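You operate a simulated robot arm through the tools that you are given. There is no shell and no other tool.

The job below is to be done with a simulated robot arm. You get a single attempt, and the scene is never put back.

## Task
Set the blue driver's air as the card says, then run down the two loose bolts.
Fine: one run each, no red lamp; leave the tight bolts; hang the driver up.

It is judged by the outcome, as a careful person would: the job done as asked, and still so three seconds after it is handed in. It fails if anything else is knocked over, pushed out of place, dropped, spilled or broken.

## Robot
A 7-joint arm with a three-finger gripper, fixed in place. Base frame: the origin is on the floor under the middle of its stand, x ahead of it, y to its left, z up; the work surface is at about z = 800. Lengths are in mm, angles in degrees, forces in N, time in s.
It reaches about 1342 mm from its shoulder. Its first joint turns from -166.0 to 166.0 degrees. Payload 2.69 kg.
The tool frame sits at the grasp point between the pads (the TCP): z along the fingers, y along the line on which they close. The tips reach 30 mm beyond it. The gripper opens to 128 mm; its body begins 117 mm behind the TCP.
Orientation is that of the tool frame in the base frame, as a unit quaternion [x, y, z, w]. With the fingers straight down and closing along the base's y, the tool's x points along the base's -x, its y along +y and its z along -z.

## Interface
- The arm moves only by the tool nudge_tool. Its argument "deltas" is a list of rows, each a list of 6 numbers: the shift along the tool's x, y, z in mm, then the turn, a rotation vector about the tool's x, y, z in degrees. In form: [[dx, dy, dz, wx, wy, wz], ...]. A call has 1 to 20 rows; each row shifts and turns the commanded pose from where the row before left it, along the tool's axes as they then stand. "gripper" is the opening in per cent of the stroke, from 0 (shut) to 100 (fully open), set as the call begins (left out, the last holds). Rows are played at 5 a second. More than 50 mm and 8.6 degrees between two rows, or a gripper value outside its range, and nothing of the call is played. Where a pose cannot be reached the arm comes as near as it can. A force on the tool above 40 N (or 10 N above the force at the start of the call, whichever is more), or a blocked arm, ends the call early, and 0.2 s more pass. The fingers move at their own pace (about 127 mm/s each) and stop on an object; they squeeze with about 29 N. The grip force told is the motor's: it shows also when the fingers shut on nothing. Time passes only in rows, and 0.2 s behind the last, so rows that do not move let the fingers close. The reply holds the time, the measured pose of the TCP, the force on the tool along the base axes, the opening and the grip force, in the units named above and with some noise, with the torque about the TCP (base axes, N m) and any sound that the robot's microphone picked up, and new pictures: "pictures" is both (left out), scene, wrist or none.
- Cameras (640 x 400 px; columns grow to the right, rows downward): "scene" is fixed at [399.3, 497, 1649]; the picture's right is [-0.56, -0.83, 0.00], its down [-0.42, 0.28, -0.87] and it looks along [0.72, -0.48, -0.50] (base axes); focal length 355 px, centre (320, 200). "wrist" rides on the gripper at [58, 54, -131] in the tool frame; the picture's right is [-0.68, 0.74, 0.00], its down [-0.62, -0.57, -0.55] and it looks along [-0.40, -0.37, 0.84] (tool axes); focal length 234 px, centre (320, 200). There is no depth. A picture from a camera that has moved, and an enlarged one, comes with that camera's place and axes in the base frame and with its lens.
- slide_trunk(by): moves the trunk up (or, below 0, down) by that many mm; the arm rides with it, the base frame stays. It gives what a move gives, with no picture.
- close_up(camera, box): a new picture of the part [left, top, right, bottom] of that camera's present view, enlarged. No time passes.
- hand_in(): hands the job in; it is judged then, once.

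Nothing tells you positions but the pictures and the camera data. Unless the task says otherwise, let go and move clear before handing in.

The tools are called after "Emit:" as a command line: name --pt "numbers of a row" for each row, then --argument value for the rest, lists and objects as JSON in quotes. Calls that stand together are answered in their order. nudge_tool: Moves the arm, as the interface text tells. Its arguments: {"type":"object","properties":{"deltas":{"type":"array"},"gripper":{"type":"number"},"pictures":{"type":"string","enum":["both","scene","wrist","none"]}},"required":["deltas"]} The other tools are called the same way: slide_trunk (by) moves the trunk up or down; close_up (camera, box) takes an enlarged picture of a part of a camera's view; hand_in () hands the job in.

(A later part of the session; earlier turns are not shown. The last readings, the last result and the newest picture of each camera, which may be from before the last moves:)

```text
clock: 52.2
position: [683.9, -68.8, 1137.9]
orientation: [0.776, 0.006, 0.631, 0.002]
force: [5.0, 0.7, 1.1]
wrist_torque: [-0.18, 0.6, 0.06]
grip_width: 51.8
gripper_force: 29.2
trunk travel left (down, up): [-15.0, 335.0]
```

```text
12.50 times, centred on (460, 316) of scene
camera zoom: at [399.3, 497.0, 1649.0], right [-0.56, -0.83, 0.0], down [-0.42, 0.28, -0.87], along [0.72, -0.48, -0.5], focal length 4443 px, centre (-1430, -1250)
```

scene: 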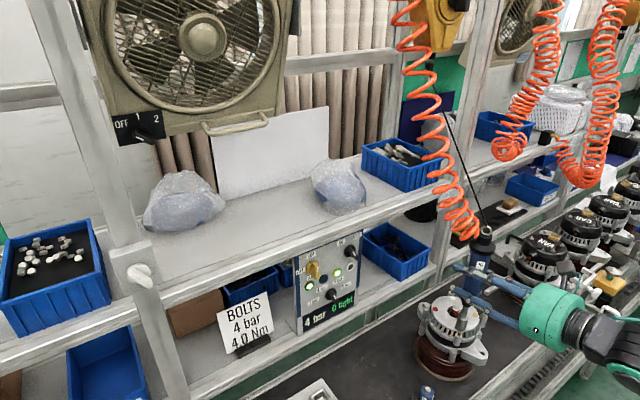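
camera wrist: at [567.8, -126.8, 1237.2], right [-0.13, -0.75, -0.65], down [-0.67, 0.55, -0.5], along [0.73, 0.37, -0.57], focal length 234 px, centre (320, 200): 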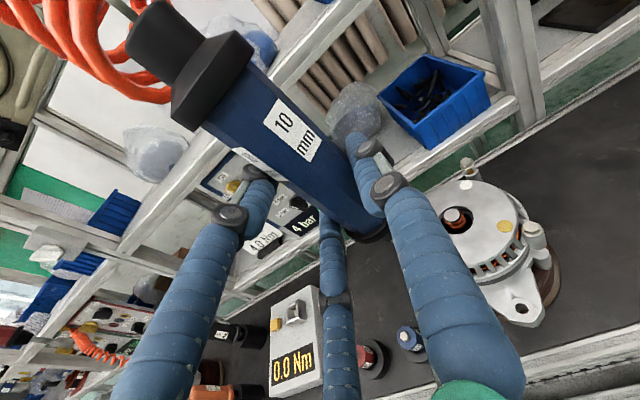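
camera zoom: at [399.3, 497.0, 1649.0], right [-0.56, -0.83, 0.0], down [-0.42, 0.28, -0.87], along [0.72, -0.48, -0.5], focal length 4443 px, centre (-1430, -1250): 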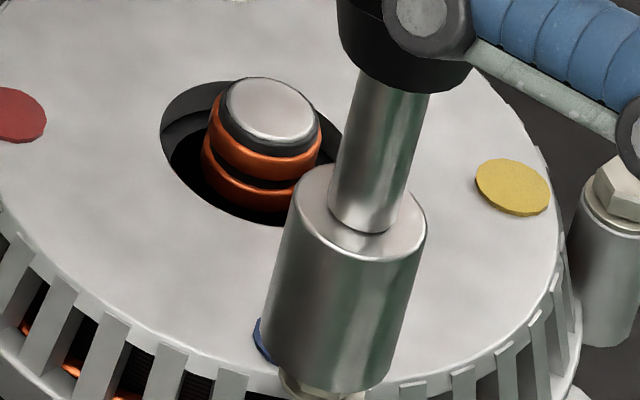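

The socket's tip lines up with the head in the image at about 2–3 mm above it. I'll make the small final correction and lower in 1.5 mm steps to feel for contact.

Emit:
nudge_tool --pt "-1.3 1.0 1.0 0 0 0" --pt "-1.5 0 0.3 0 0 0" --pt "-1.5 0 0.3 0 0 0" --pictures "scene"

Emit:
close_up --camera "scene" --box '[440, 300, 480, 332]'

```text
clock: 53.0
position: [684.9, -70.9, 1134.1]
orientation: [0.775, 0.006, 0.631, 0.002]
force: [4.8, 1.6, 1.3]
wrist_torque: [-0.19, 0.59, 0.04]
grip_width: 51.6
gripper_force: 28.7
trunk travel left (down, up): [-15.0, 335.0]
```

scene: 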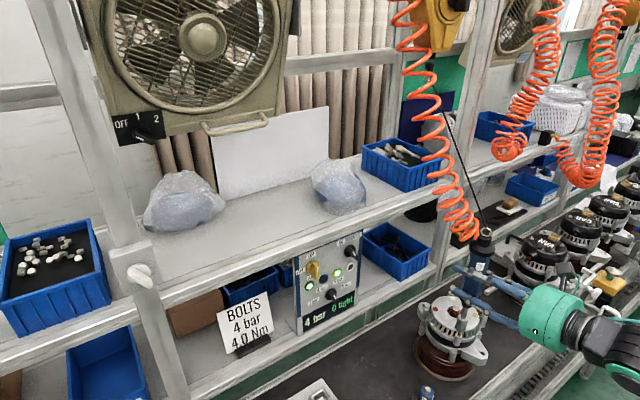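

```text
12.50 times, centred on (460, 316) of scene
camera zoom: at [399.3, 497.0, 1649.0], right [-0.56, -0.83, 0.0], down [-0.42, 0.28, -0.87], along [0.72, -0.48, -0.5], focal length 4443 px, centre (-1430, -1250)
```

zoom: 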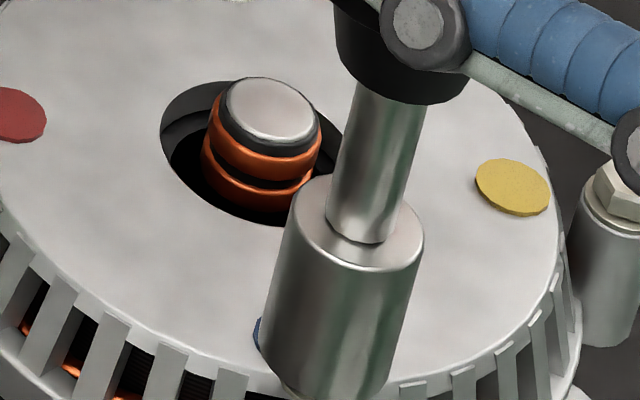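

No contact force yet, so the head appears to be entering the socket. I'll look just below the socket's rim.

Emit:
close_up --camera "scene" --box '[445, 318, 475, 342]'

Emit:
close_up --camera "scene" --box '[290, 230, 380, 330]'

```text
16.00 times, centred on (460, 330) of scene
camera zoom: at [399.3, 497.0, 1649.0], right [-0.56, -0.83, 0.0], down [-0.42, 0.28, -0.87], along [0.72, -0.48, -0.5], focal length 5687 px, centre (-1920, -1880)
```

zoom: 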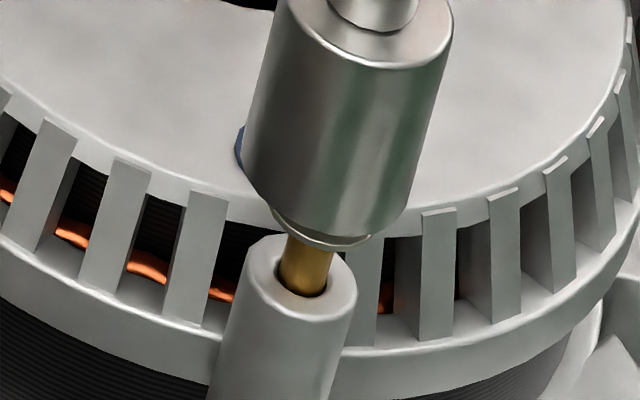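

```text
4.00 times, centred on (335, 280) of scene
camera zoom: at [399.3, 497.0, 1649.0], right [-0.56, -0.83, 0.0], down [-0.42, 0.28, -0.87], along [0.72, -0.48, -0.5], focal length 1422 px, centre (260, -120)
```

zoom: 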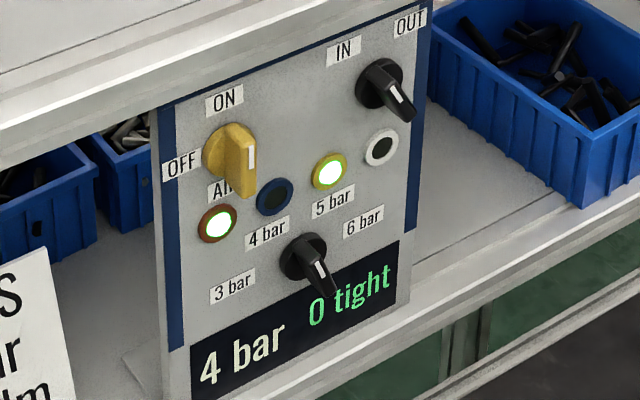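

The head is inside the socket and concentric with it. Pressing down steadily to start the run.

Emit:
nudge_tool --pt "-1.5 0 0.3 0 0 0" --pt "-1.5 0 0.3 0 0 0" --pt "-1.5 0 0.3 0 0 0" --pt "-1.5 0 0.3 0 0 0" --pictures "scene"

Emit:
close_up --camera "scene" --box '[445, 318, 475, 342]'

Emit:
close_up --camera "scene" --box '[290, 230, 380, 330]'

```text
clock: 54.0
position: [685.2, -71.0, 1127.5]
orientation: [0.776, 0.007, 0.631, 0.002]
force: [5.7, 1.3, 5.0]
wrist_torque: [-0.16, 0.38, 0.01]
grip_width: 51.4
gripper_force: 28.8
trunk travel left (down, up): [-15.0, 335.0]
```

scene: 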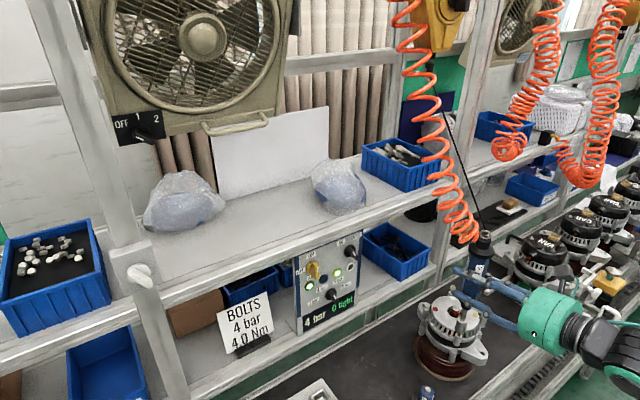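

```text
16.00 times, centred on (460, 330) of scene
camera zoom: at [399.3, 497.0, 1649.0], right [-0.56, -0.83, 0.0], down [-0.42, 0.28, -0.87], along [0.72, -0.48, -0.5], focal length 5687 px, centre (-1920, -1880)
```

zoom: 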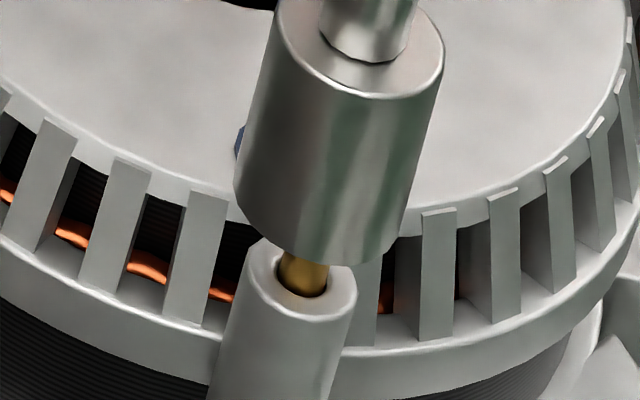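

```text
4.00 times, centred on (335, 280) of scene
camera zoom: at [399.3, 497.0, 1649.0], right [-0.56, -0.83, 0.0], down [-0.42, 0.28, -0.87], along [0.72, -0.48, -0.5], focal length 1422 px, centre (260, -120)
```

zoom: 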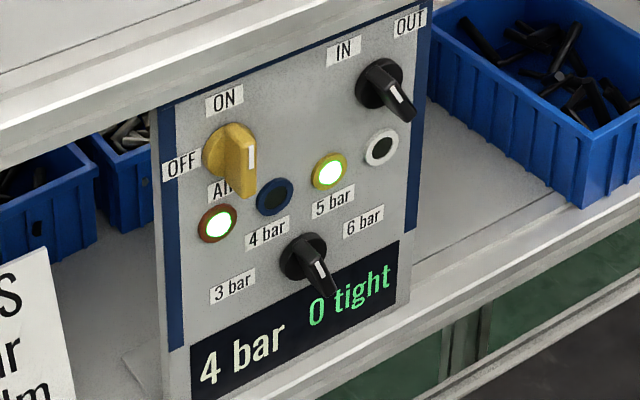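

First light contact (+4 N). Keep pressing.

Emit:
nudge_tool --pt "-1.5 0 0.3 0 0 0" --pt "-1.5 0 0.3 0 0 0" --pt "-1.5 0 0.3 0 0 0" --pictures "scene"

Emit:
close_up --camera "scene" --box '[445, 318, 475, 342]'

Emit:
close_up --camera "scene" --box '[290, 230, 380, 330]'

```text
clock: 54.8
position: [685.7, -70.6, 1122.3]
orientation: [0.776, 0.006, 0.63, 0.002]
force: [4.5, 1.5, 3.0]
wrist_torque: [-0.26, 0.38, 0.03]
grip_width: 51.6
gripper_force: 28.9
trunk travel left (down, up): [-15.0, 335.0]
```

scene: 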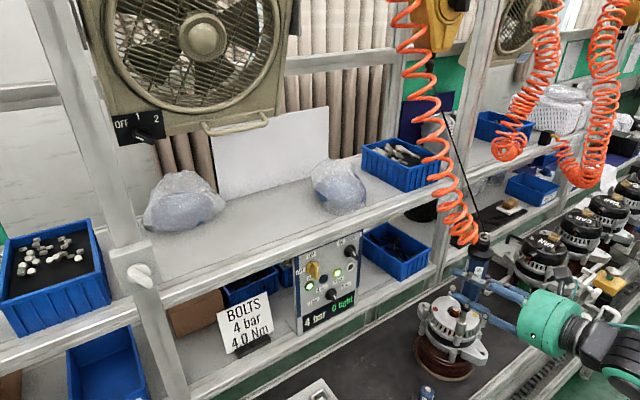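

```text
16.00 times, centred on (460, 330) of scene
camera zoom: at [399.3, 497.0, 1649.0], right [-0.56, -0.83, 0.0], down [-0.42, 0.28, -0.87], along [0.72, -0.48, -0.5], focal length 5687 px, centre (-1920, -1880)
```

zoom: 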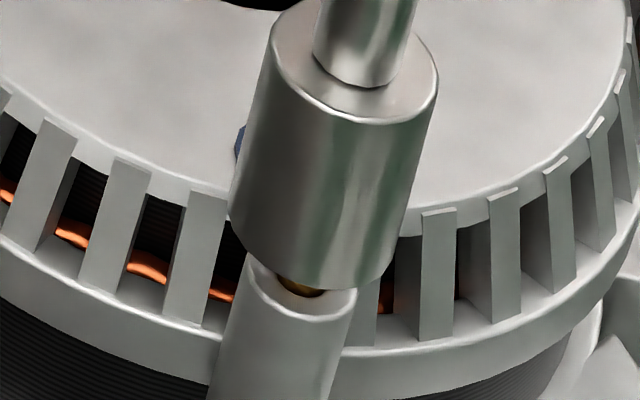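

```text
4.00 times, centred on (335, 280) of scene
camera zoom: at [399.3, 497.0, 1649.0], right [-0.56, -0.83, 0.0], down [-0.42, 0.28, -0.87], along [0.72, -0.48, -0.5], focal length 1422 px, centre (260, -120)
```

zoom: 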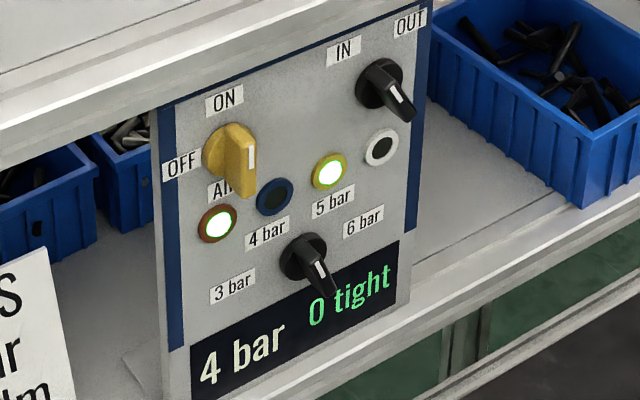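

Emit:
nudge_tool --pt "-1.5 0 0.3 0 0 0" --pt "-1.5 0 0.3 0 0 0" --pictures "scene"

Emit:
close_up --camera "scene" --box '[445, 318, 475, 342]'

Emit:
close_up --camera "scene" --box '[290, 230, 380, 330]'

```text
clock: 55.4
position: [684.7, -71.4, 1120.7]
orientation: [0.776, 0.006, 0.631, 0.003]
force: [4.2, 2.1, 3.3]
wrist_torque: [-0.06, 0.54, 0.07]
grip_width: 51.6
gripper_force: 29.1
trunk travel left (down, up): [-15.0, 335.0]
```

scene: 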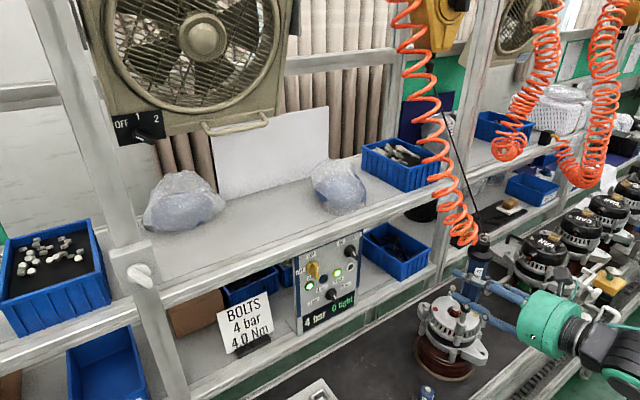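

```text
16.00 times, centred on (460, 330) of scene
camera zoom: at [399.3, 497.0, 1649.0], right [-0.56, -0.83, 0.0], down [-0.42, 0.28, -0.87], along [0.72, -0.48, -0.5], focal length 5687 px, centre (-1920, -1880)
```

zoom: 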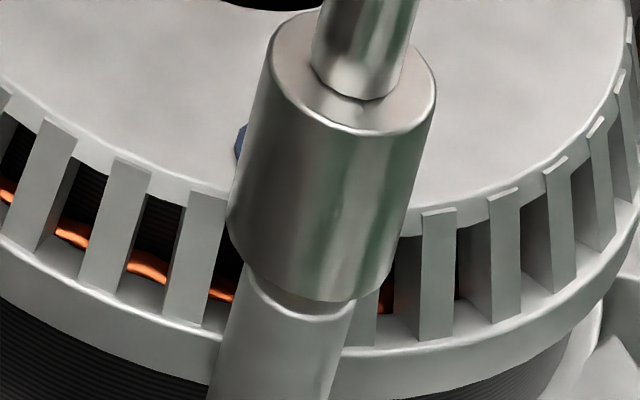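

```text
4.00 times, centred on (335, 280) of scene
camera zoom: at [399.3, 497.0, 1649.0], right [-0.56, -0.83, 0.0], down [-0.42, 0.28, -0.87], along [0.72, -0.48, -0.5], focal length 1422 px, centre (260, -120)
```

zoom: 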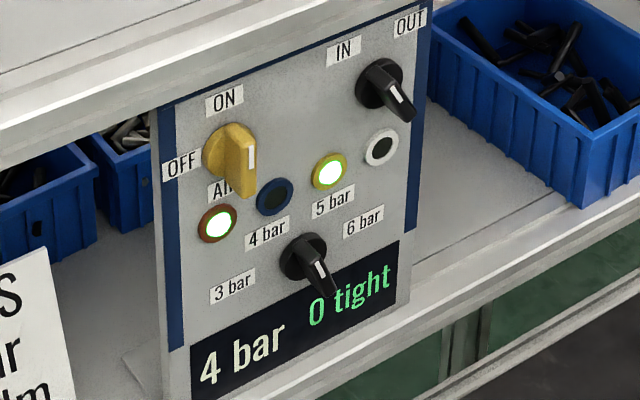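

Emit:
nudge_tool --pt "-1.5 0 0.3 0 0 0" --pt "-1.5 0 0.3 0 0 0" --pictures "scene"

Emit:
close_up --camera "scene" --box '[445, 318, 475, 342]'

Emit:
close_up --camera "scene" --box '[460, 200, 520, 330]'

```text
clock: 56.0
position: [685.6, -71.1, 1116.4]
orientation: [0.777, 0.007, 0.63, 0.002]
force: [5.6, 1.2, 3.0]
wrist_torque: [-0.16, 0.38, 0.04]
grip_width: 51.7
gripper_force: 29.0
trunk travel left (down, up): [-15.0, 335.0]
```

scene: 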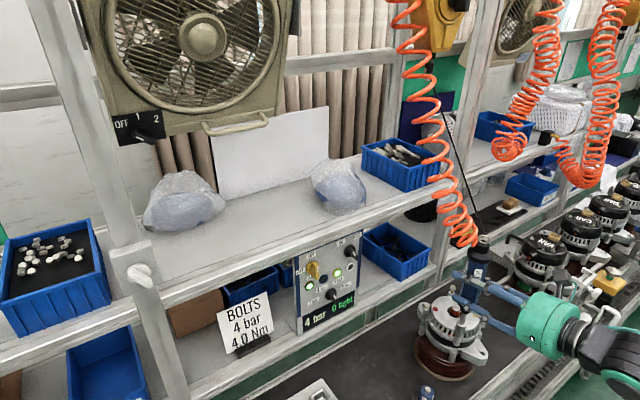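

```text
16.00 times, centred on (460, 330) of scene
camera zoom: at [399.3, 497.0, 1649.0], right [-0.56, -0.83, 0.0], down [-0.42, 0.28, -0.87], along [0.72, -0.48, -0.5], focal length 5687 px, centre (-1920, -1880)
```

zoom: 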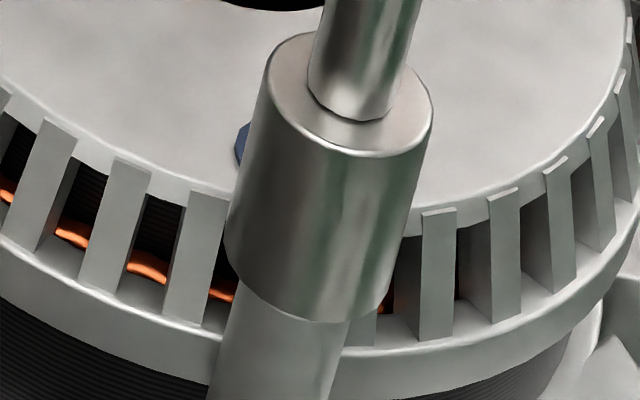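

```text
3.08 times, centred on (490, 265) of scene
camera zoom: at [399.3, 497.0, 1649.0], right [-0.56, -0.83, 0.0], down [-0.42, 0.28, -0.87], along [0.72, -0.48, -0.5], focal length 1094 px, centre (-203, 0)
```

zoom: 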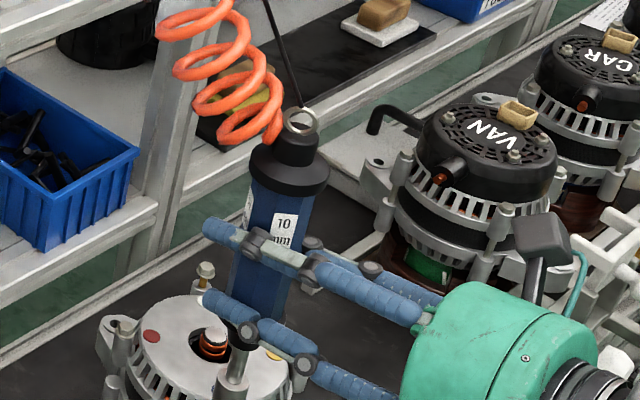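

Emit:
nudge_tool --pt "-1.5 0 0.3 0 0 0" --pt "-1.5 0 0.3 0 0 0" --pictures "scene"

Emit:
close_up --camera "scene" --box '[440, 300, 480, 340]'

Emit:
close_up --camera "scene" --box '[290, 230, 380, 330]'

```text
clock: 56.6
position: [685.8, -71.1, 1115.3]
orientation: [0.776, 0.007, 0.631, 0.002]
force: [3.2, 0.1, 11.3]
wrist_torque: [-0.49, 0.7, 0.12]
grip_width: 51.4
gripper_force: 29.5
trunk travel left (down, up): [-15.0, 335.0]
```

scene: 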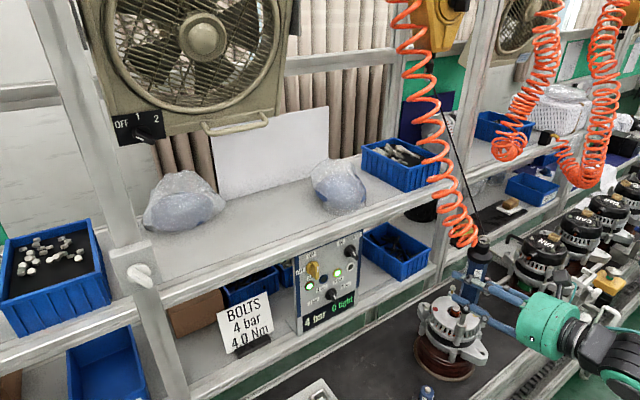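

```text
10.00 times, centred on (460, 320) of scene
camera zoom: at [399.3, 497.0, 1649.0], right [-0.56, -0.83, 0.0], down [-0.42, 0.28, -0.87], along [0.72, -0.48, -0.5], focal length 3554 px, centre (-1080, -1000)
```

zoom: 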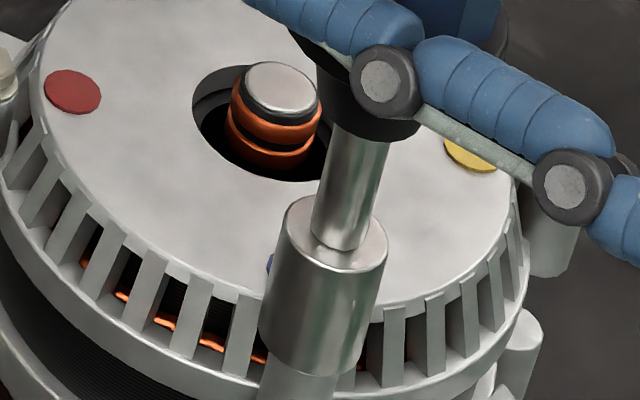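

```text
4.00 times, centred on (335, 280) of scene
camera zoom: at [399.3, 497.0, 1649.0], right [-0.56, -0.83, 0.0], down [-0.42, 0.28, -0.87], along [0.72, -0.48, -0.5], focal length 1422 px, centre (260, -120)
```

zoom: 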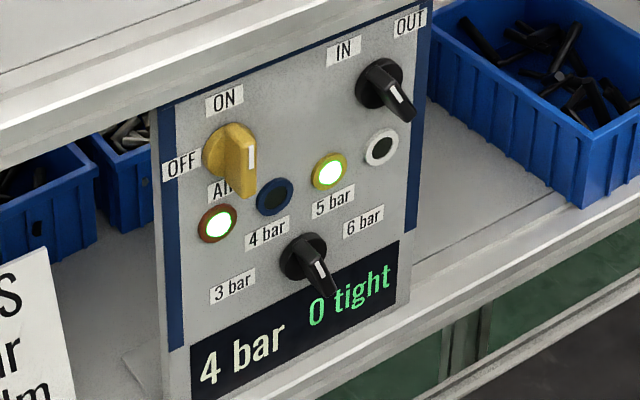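

The force has just risen to 11 N after about 13 mm of smooth travel, so the head seems to have followed down to its seat. I'll press a little firmer and hold to let the driver reach torque.

Emit:
nudge_tool --pt "-1.5 0 0.3 0 0 0" --pt "0 0 0 0 0 0" --pt "0 0 0 0 0 0" --pictures "scene"

Emit:
close_up --camera "scene" --box '[290, 230, 380, 330]'

```text
clock: 57.4
position: [684.5, -70.1, 1115.9]
orientation: [0.775, 0.007, 0.632, 0.002]
force: [9.0, -0.9, 24.3]
wrist_torque: [-0.67, -0.25, 0.04]
grip_width: 51.3
gripper_force: 29.1
trunk travel left (down, up): [-15.0, 335.0]
```

scene: 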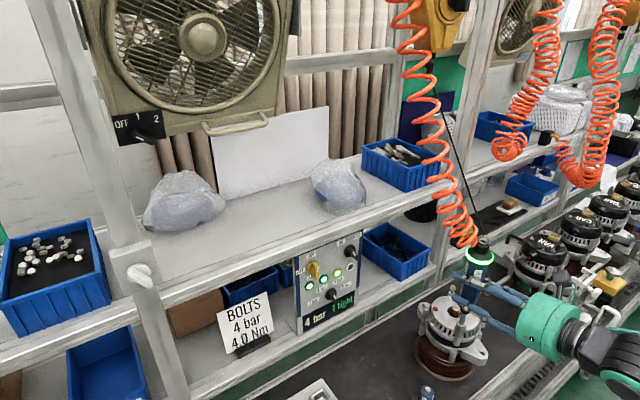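

```text
4.00 times, centred on (335, 280) of scene
camera zoom: at [399.3, 497.0, 1649.0], right [-0.56, -0.83, 0.0], down [-0.42, 0.28, -0.87], along [0.72, -0.48, -0.5], focal length 1422 px, centre (260, -120)
```

zoom: 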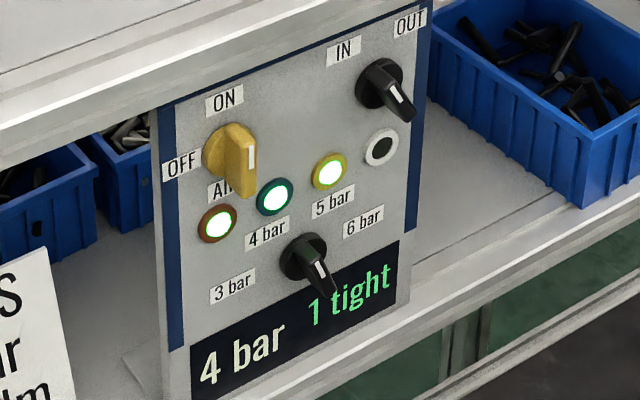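

The blue lamp is green and the display reads "1 tight", with no red lamp. Lifting straight up off the bolt.

Emit:
nudge_tool --pt "4.9 0 -1.0 0 0 0" --pt "9.8 0 -2.05 0 0 0" --pt "14.7 0 -3.1 0 0 0" --pt "19.6 0 -4.1 0 0 0" --pt "9.8 0 -2.05 0 0 0" --pictures "both"

Emit:
close_up --camera "scene" --box '[430, 275, 500, 345]'

Emit:
close_up --camera "scene" --box '[290, 230, 380, 330]'

```text
clock: 58.6
position: [684.8, -70.3, 1172.3]
orientation: [0.776, 0.007, 0.631, 0.002]
force: [5.3, 2.0, 0.1]
wrist_torque: [-0.24, 0.63, 0.03]
grip_width: 51.5
gripper_force: 28.4
trunk travel left (down, up): [-15.0, 335.0]
camera wrist: at [569.4, -124.4, 1256.3], right [-0.13, -0.74, -0.65], down [-0.67, 0.55, -0.5], along [0.73, 0.37, -0.57], focal length 234 px, centre (320, 200)
```

scene: 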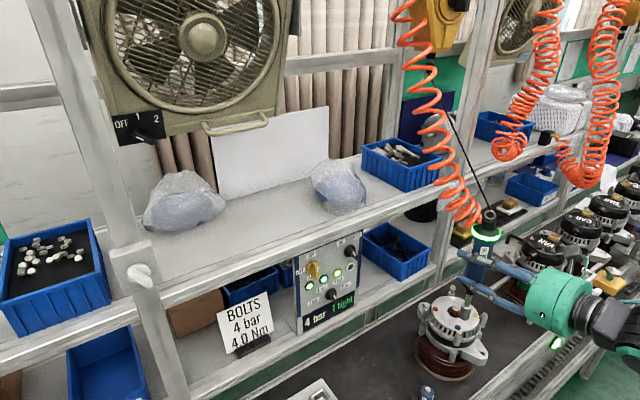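
wrist: 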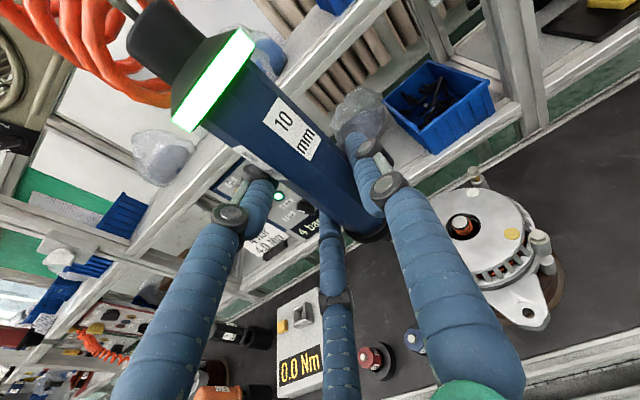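

```text
5.71 times, centred on (465, 310) of scene
camera zoom: at [399.3, 497.0, 1649.0], right [-0.56, -0.83, 0.0], down [-0.42, 0.28, -0.87], along [0.72, -0.48, -0.5], focal length 2031 px, centre (-509, -429)
```

zoom: 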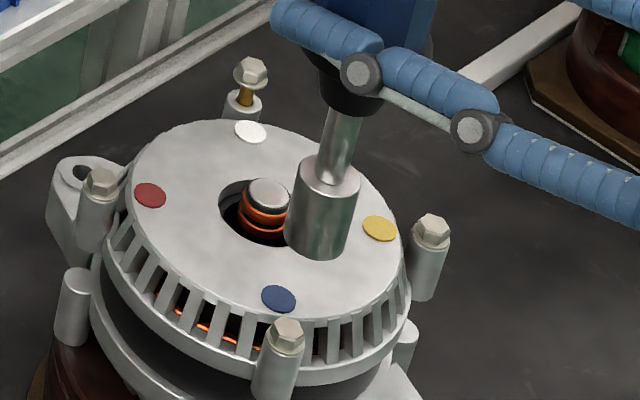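

```text
4.00 times, centred on (335, 280) of scene
camera zoom: at [399.3, 497.0, 1649.0], right [-0.56, -0.83, 0.0], down [-0.42, 0.28, -0.87], along [0.72, -0.48, -0.5], focal length 1422 px, centre (260, -120)
```

zoom: 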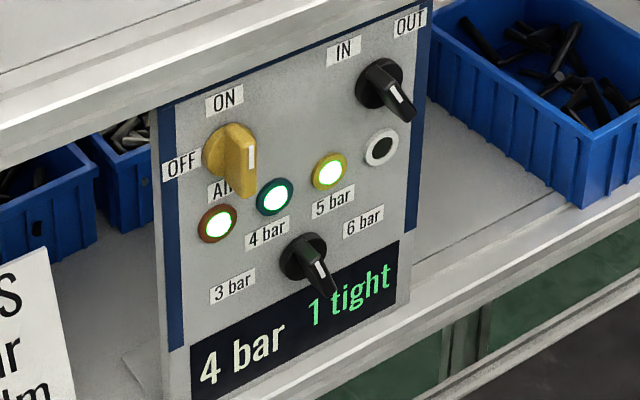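

Blue bolt done and clean. Moving the driver at this clear height over to the white bolt at about (780,-179.5).

Emit:
nudge_tool --pt "3.71 19.9 18.8 0 0 0" --pt "3.71 19.9 18.8 0 0 0" --pt "3.71 19.9 18.8 0 0 0" --pt "3.71 19.9 18.8 0 0 0" --pt "3.71 19.9 18.8 0 0 0" --pictures "both"

Emit:
close_up --camera "scene" --box '[430, 255, 500, 325]'

```text
clock: 59.8
position: [780.8, -168.2, 1173.2]
orientation: [0.776, 0.008, 0.63, 0.001]
force: [1.6, 5.5, 0.9]
wrist_torque: [-0.61, 0.24, -0.01]
grip_width: 51.4
gripper_force: 29.0
trunk travel left (down, up): [-15.0, 335.0]
camera wrist: at [665.2, -222.3, 1257.2], right [-0.13, -0.75, -0.65], down [-0.67, 0.55, -0.5], along [0.73, 0.37, -0.57], focal length 234 px, centre (320, 200)
```

scene: 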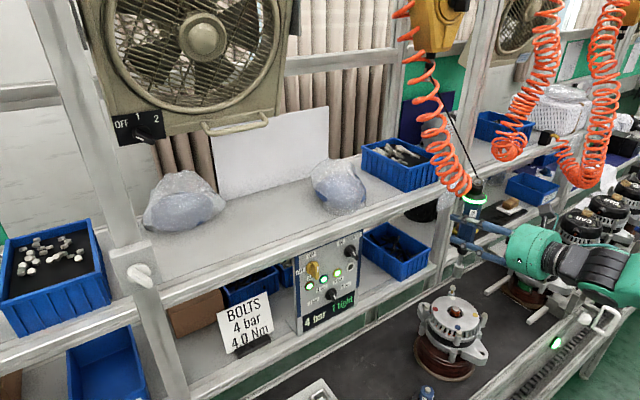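
wrist: 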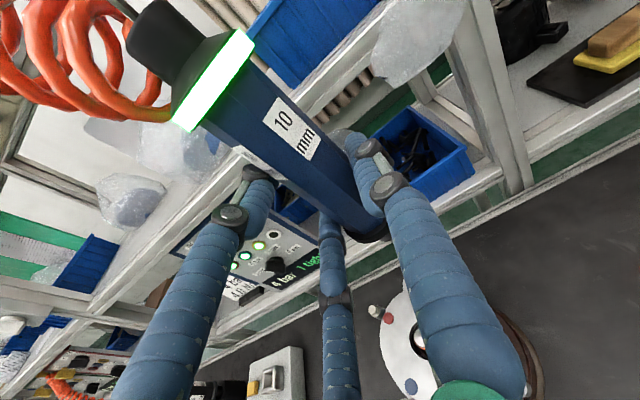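

```text
5.71 times, centred on (465, 290) of scene
camera zoom: at [399.3, 497.0, 1649.0], right [-0.56, -0.83, 0.0], down [-0.42, 0.28, -0.87], along [0.72, -0.48, -0.5], focal length 2031 px, centre (-509, -314)
```

zoom: 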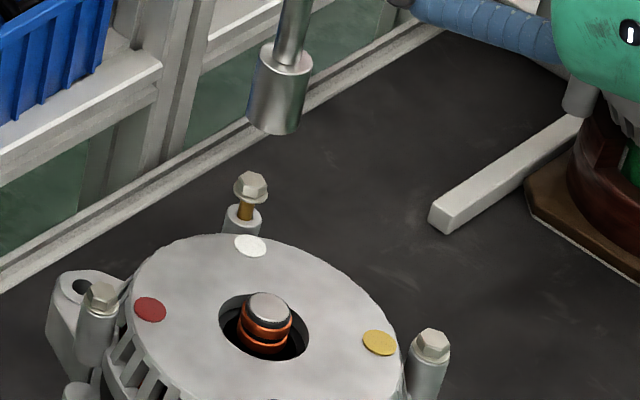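

Hovering above the white bolt. Lowering about 25 mm and comparing with the head, using the same offsets that worked on the blue bolt.

Emit:
nudge_tool --pt "-12.2 0 2.6 0 0 0" --pt "-12.2 0 2.6 0 0 0" --pictures "scene"

Emit:
close_up --camera "scene" --box '[445, 265, 485, 305]'

```text
clock: 60.4
position: [781.1, -168.7, 1147.3]
orientation: [0.775, 0.007, 0.631, 0.002]
force: [1.8, 5.2, 1.9]
wrist_torque: [-0.56, 0.2, 0.04]
grip_width: 51.2
gripper_force: 28.4
trunk travel left (down, up): [-15.0, 335.0]
```

scene: 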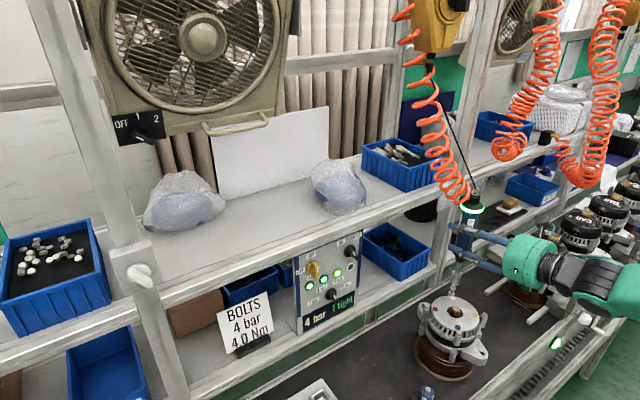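

```text
10.00 times, centred on (465, 285) of scene
camera zoom: at [399.3, 497.0, 1649.0], right [-0.56, -0.83, 0.0], down [-0.42, 0.28, -0.87], along [0.72, -0.48, -0.5], focal length 3554 px, centre (-1130, -650)
```

zoom: 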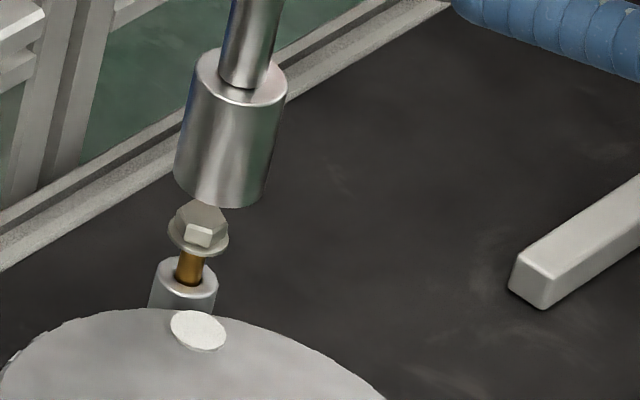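

The white head seems ~3 mm higher than the blue one was. I'll zoom in further to measure the remaining offset.

Emit:
close_up --camera "scene" --box '[445, 266, 469, 290]'

Emit:
close_up --camera "wrist" --box '[340, 220, 460, 320]'

```text
16.00 times, centred on (457, 278) of scene
camera zoom: at [399.3, 497.0, 1649.0], right [-0.56, -0.83, 0.0], down [-0.42, 0.28, -0.87], along [0.72, -0.48, -0.5], focal length 5687 px, centre (-1872, -1048)
```

zoom: 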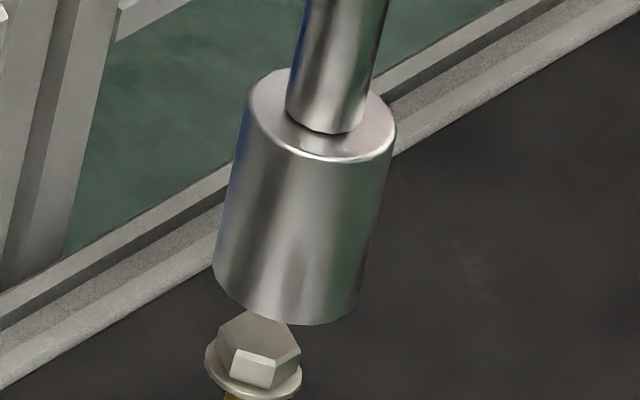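

```text
4.00 times, centred on (400, 270) of wrist
camera zoom: at [665.4, -222.7, 1232.1], right [-0.13, -0.75, -0.65], down [-0.67, 0.55, -0.5], along [0.73, 0.37, -0.57], focal length 937 px, centre (0, -80)
```

zoom: 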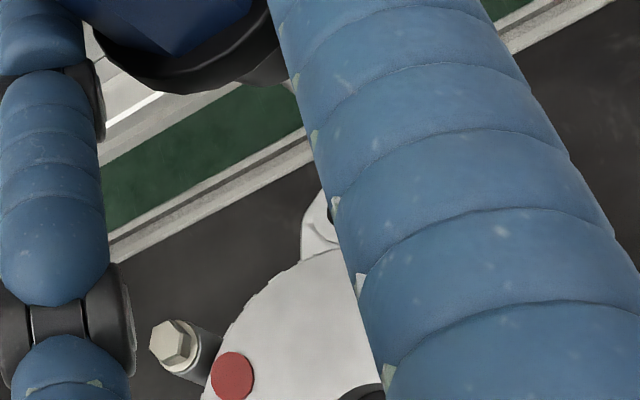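

Emit:
close_up --camera "wrist" --box '[180, 20, 480, 240]'

```text
1.82 times, centred on (330, 130) of wrist
camera zoom: at [665.4, -222.7, 1232.1], right [-0.13, -0.75, -0.65], down [-0.67, 0.55, -0.5], along [0.73, 0.37, -0.57], focal length 426 px, centre (302, 327)
```

zoom: 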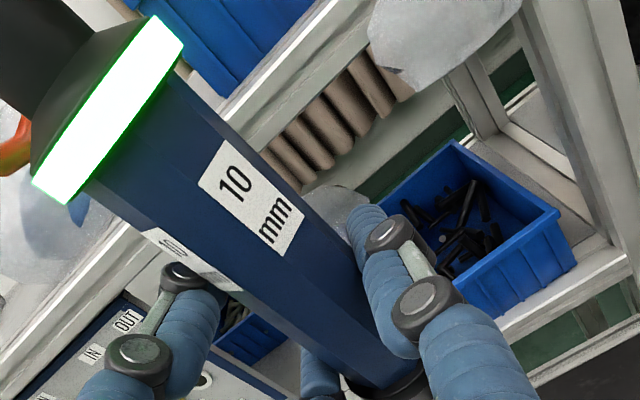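

By the unambiguous image direction the socket needs about 2.5 mm toward +y. I'll apply that and lower 6 mm, then check again.

Emit:
nudge_tool --pt "0.1 -2.5 0.5 0 0 0" --pt "-5.9 0 1.2 0 0 0" --pt "0 0 0 0 0 0" --pictures "scene"

Emit:
close_up --camera "scene" --box '[445, 270, 469, 294]'

```text
clock: 61.2
position: [781.5, -166.0, 1141.9]
orientation: [0.776, 0.007, 0.631, 0.002]
force: [1.6, 4.6, 1.1]
wrist_torque: [-0.53, 0.18, 0.04]
grip_width: 51.5
gripper_force: 29.0
trunk travel left (down, up): [-15.0, 335.0]
```

scene: 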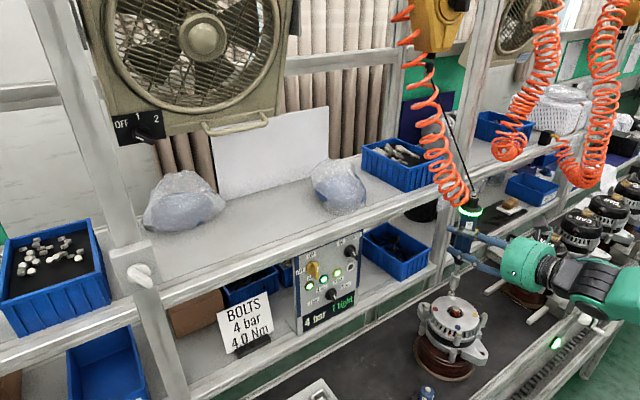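

```text
16.00 times, centred on (457, 282) of scene
camera zoom: at [399.3, 497.0, 1649.0], right [-0.56, -0.83, 0.0], down [-0.42, 0.28, -0.87], along [0.72, -0.48, -0.5], focal length 5687 px, centre (-1872, -1112)
```

zoom: 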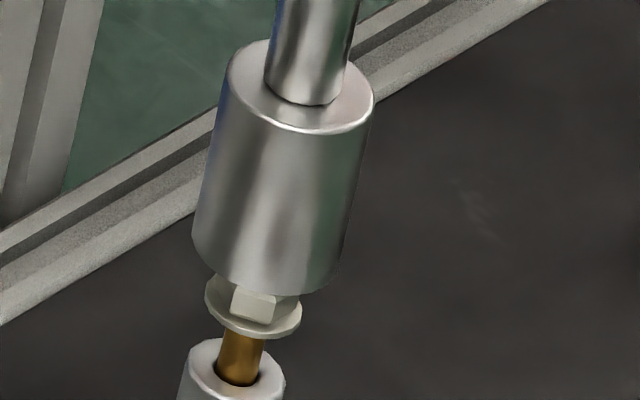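

The socket is now centred over the head (about 4.6 mm above, both image directions agree). Lowering over the head in small steps.

Emit:
nudge_tool --pt "-1.5 0 0.3 0 0 0" --pt "-1.5 0 0.3 0 0 0" --pt "-1.5 0 0.3 0 0 0" --pt "-1.5 0 0.3 0 0 0" --pt "-1.5 0 0.3 0 0 0" --pictures "scene"

Emit:
close_up --camera "scene" --box '[445, 272, 469, 296]'

```text
clock: 62.4
position: [781.3, -167.3, 1133.4]
orientation: [0.776, 0.006, 0.631, 0.002]
force: [1.2, 4.3, 1.3]
wrist_torque: [-0.58, 0.2, 0.07]
grip_width: 51.2
gripper_force: 28.3
trunk travel left (down, up): [-15.0, 335.0]
```

scene: 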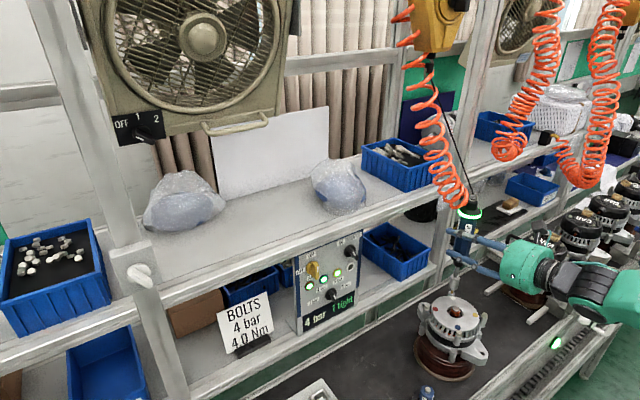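

```text
16.00 times, centred on (457, 284) of scene
camera zoom: at [399.3, 497.0, 1649.0], right [-0.56, -0.83, 0.0], down [-0.42, 0.28, -0.87], along [0.72, -0.48, -0.5], focal length 5687 px, centre (-1872, -1144)
```

zoom: 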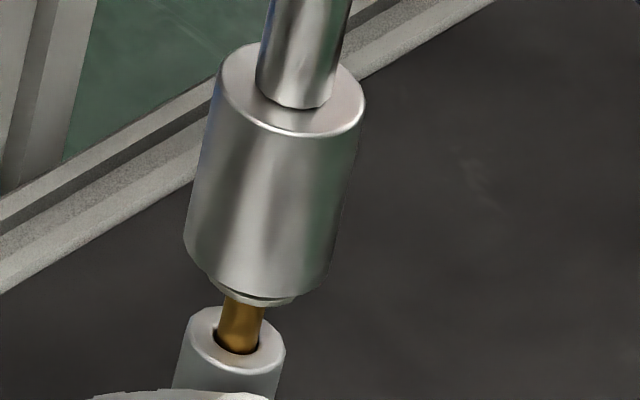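

The head has entered the socket cleanly with no contact force. Continuing down.

Emit:
nudge_tool --pt "-1.5 0 0.3 0 0 0" --pt "-1.5 0 0.3 0 0 0" --pt "-1.5 0 0.3 0 0 0" --pt "-1.5 0 0.3 0 0 0" --pictures "scene"

Emit:
close_up --camera "scene" --box '[445, 272, 469, 296]'

Emit:
close_up --camera "scene" --box '[290, 230, 380, 330]'

```text
clock: 63.4
position: [781.2, -166.4, 1128.5]
orientation: [0.776, 0.007, 0.631, 0.002]
force: [3.3, 5.0, 4.5]
wrist_torque: [-0.45, -0.03, 0.07]
grip_width: 51.4
gripper_force: 28.9
trunk travel left (down, up): [-15.0, 335.0]
```

scene: 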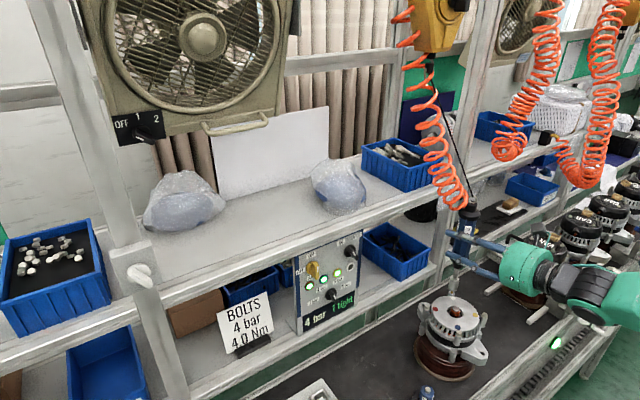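

```text
16.00 times, centred on (457, 284) of scene
camera zoom: at [399.3, 497.0, 1649.0], right [-0.56, -0.83, 0.0], down [-0.42, 0.28, -0.87], along [0.72, -0.48, -0.5], focal length 5687 px, centre (-1872, -1144)
```

zoom: 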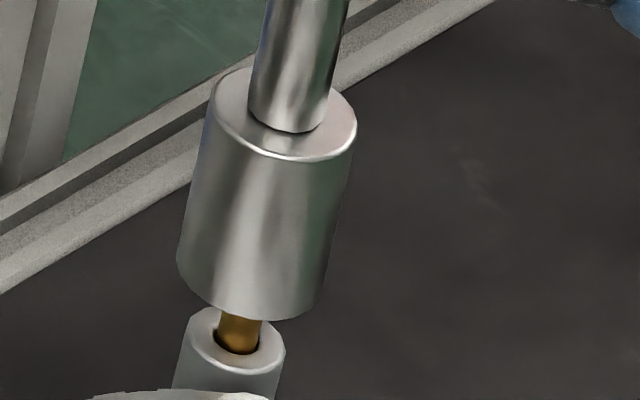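

```text
4.00 times, centred on (335, 280) of scene
camera zoom: at [399.3, 497.0, 1649.0], right [-0.56, -0.83, 0.0], down [-0.42, 0.28, -0.87], along [0.72, -0.48, -0.5], focal length 1422 px, centre (260, -120)
```

zoom: 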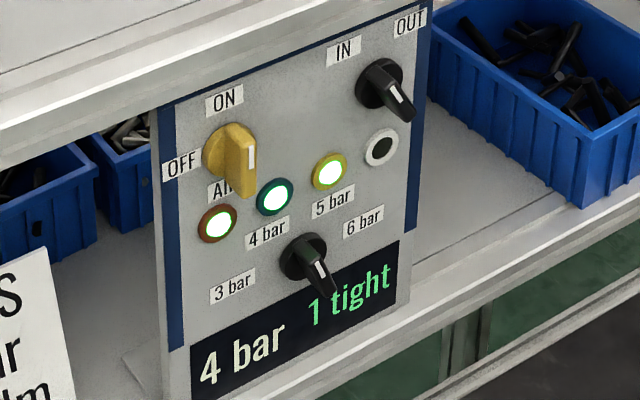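

Contact made and the driver's ring light went out, so the run is starting. I'll follow the bolt down at the same pace.

Emit:
nudge_tool --pt "-1.5 0 0.3 0 0 0" --pt "-1.5 0 0.3 0 0 0" --pt "-1.5 0 0.3 0 0 0" --pt "-1.5 0 0.3 0 0 0" --pt "-1.5 0 0.3 0 0 0" --pt "-1.5 0 0.3 0 0 0" --pictures "scene"

Emit:
close_up --camera "scene" --box '[445, 272, 469, 296]'

Emit:
close_up --camera "scene" --box '[290, 230, 380, 330]'

```text
clock: 64.8
position: [781.3, -165.0, 1116.3]
orientation: [0.776, 0.007, 0.631, 0.002]
force: [1.9, 5.2, 0.9]
wrist_torque: [-0.55, 0.18, 0.03]
grip_width: 51.4
gripper_force: 28.8
trunk travel left (down, up): [-15.0, 335.0]
```

scene: 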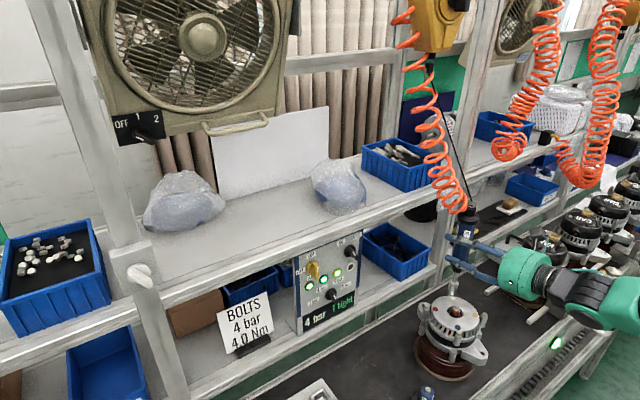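

```text
16.00 times, centred on (457, 284) of scene
camera zoom: at [399.3, 497.0, 1649.0], right [-0.56, -0.83, 0.0], down [-0.42, 0.28, -0.87], along [0.72, -0.48, -0.5], focal length 5687 px, centre (-1872, -1144)
```

zoom: 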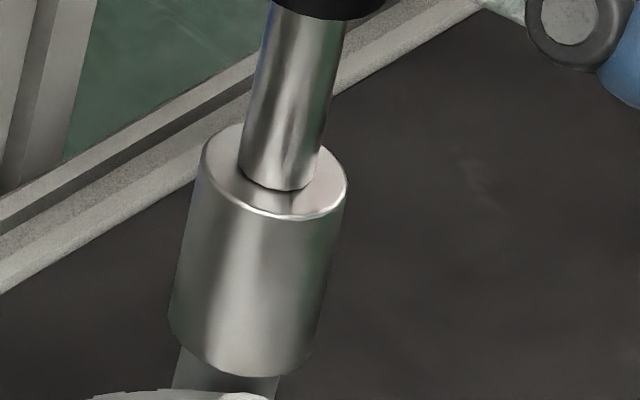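

```text
4.00 times, centred on (335, 280) of scene
camera zoom: at [399.3, 497.0, 1649.0], right [-0.56, -0.83, 0.0], down [-0.42, 0.28, -0.87], along [0.72, -0.48, -0.5], focal length 1422 px, centre (260, -120)
```

zoom: 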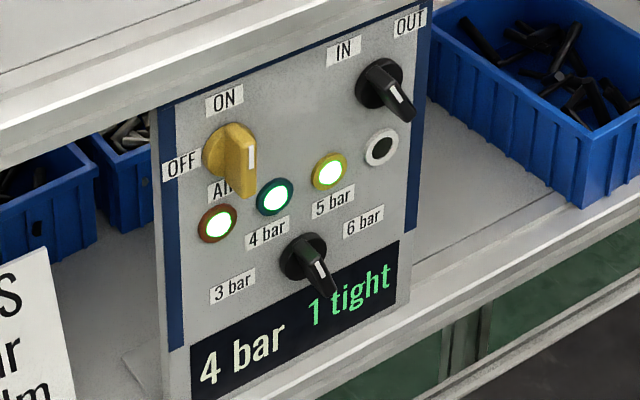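

Emit:
nudge_tool --pt "-1.5 0 0.3 0 0 0" --pt "-1.5 0 0.3 0 0 0" --pt "-1.0 0 0.2 0 0 0" --pictures "scene"

Emit:
close_up --camera "scene" --box '[290, 230, 380, 330]'

Emit:
close_up --camera "scene" --box '[430, 200, 490, 300]'

```text
clock: 65.6
position: [781.7, -166.4, 1115.6]
orientation: [0.775, 0.008, 0.632, 0.002]
force: [0.6, 4.7, 7.1]
wrist_torque: [-0.48, 0.3, 0.02]
grip_width: 51.3
gripper_force: 28.9
trunk travel left (down, up): [-15.0, 335.0]
```

scene: 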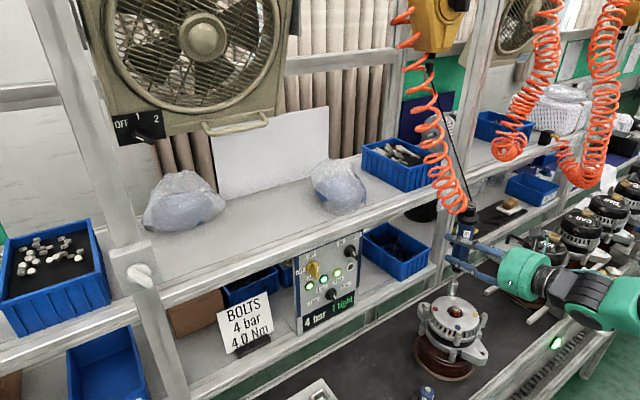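

```text
4.00 times, centred on (335, 280) of scene
camera zoom: at [399.3, 497.0, 1649.0], right [-0.56, -0.83, 0.0], down [-0.42, 0.28, -0.87], along [0.72, -0.48, -0.5], focal length 1422 px, centre (260, -120)
```

zoom: 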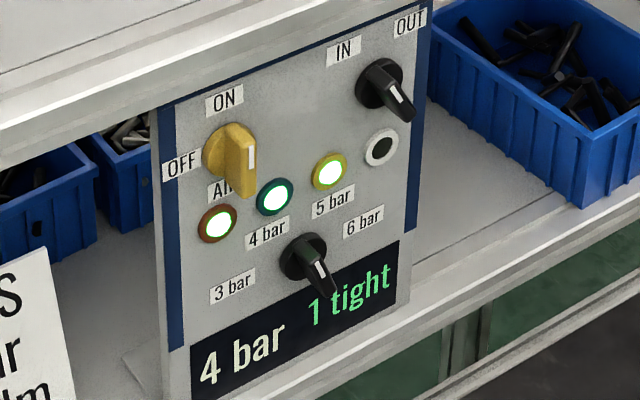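

```text
4.00 times, centred on (460, 250) of scene
camera zoom: at [399.3, 497.0, 1649.0], right [-0.56, -0.83, 0.0], down [-0.42, 0.28, -0.87], along [0.72, -0.48, -0.5], focal length 1422 px, centre (-240, 0)
```

zoom: 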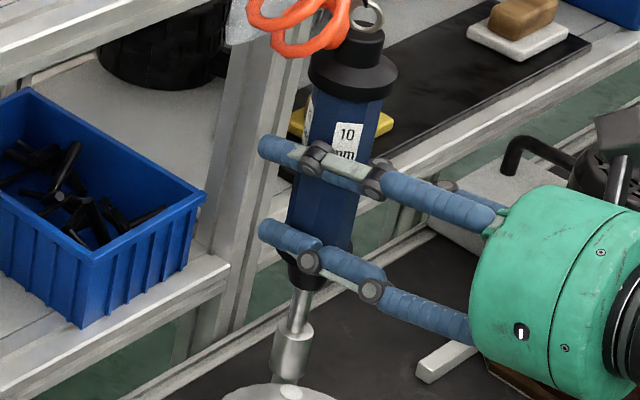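

Seating contact again (7 N). Pressing slightly and holding for torque, as on the blue bolt.

Emit:
nudge_tool --pt "-1.5 0 0.3 0 0 0" --pt "-1.0 0 0.2 0 0 0" --pt "0 0 0 0 0 0" --pictures "scene"

Emit:
close_up --camera "scene" --box '[290, 230, 380, 330]'

```text
clock: 66.4
position: [782.3, -166.2, 1114.0]
orientation: [0.775, 0.007, 0.632, 0.003]
force: [4.4, 4.6, 22.9]
wrist_torque: [-0.63, -0.32, 0.22]
grip_width: 51.7
gripper_force: 28.6
trunk travel left (down, up): [-15.0, 335.0]
```

scene: 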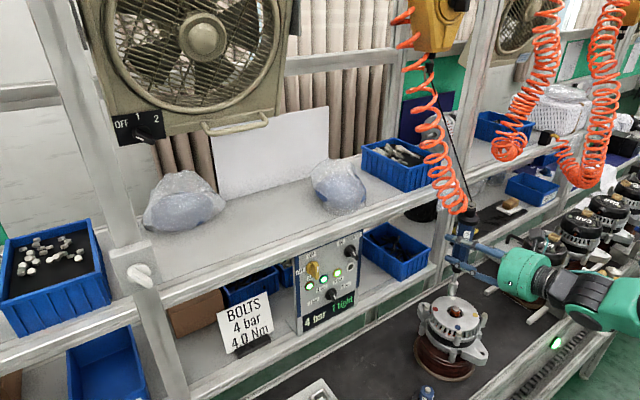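

```text
4.00 times, centred on (335, 280) of scene
camera zoom: at [399.3, 497.0, 1649.0], right [-0.56, -0.83, 0.0], down [-0.42, 0.28, -0.87], along [0.72, -0.48, -0.5], focal length 1422 px, centre (260, -120)
```

zoom: 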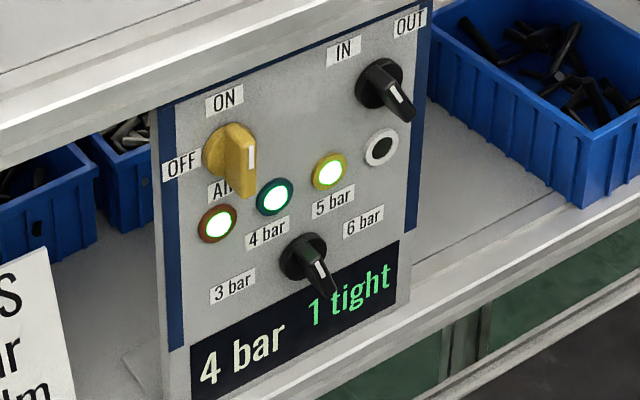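

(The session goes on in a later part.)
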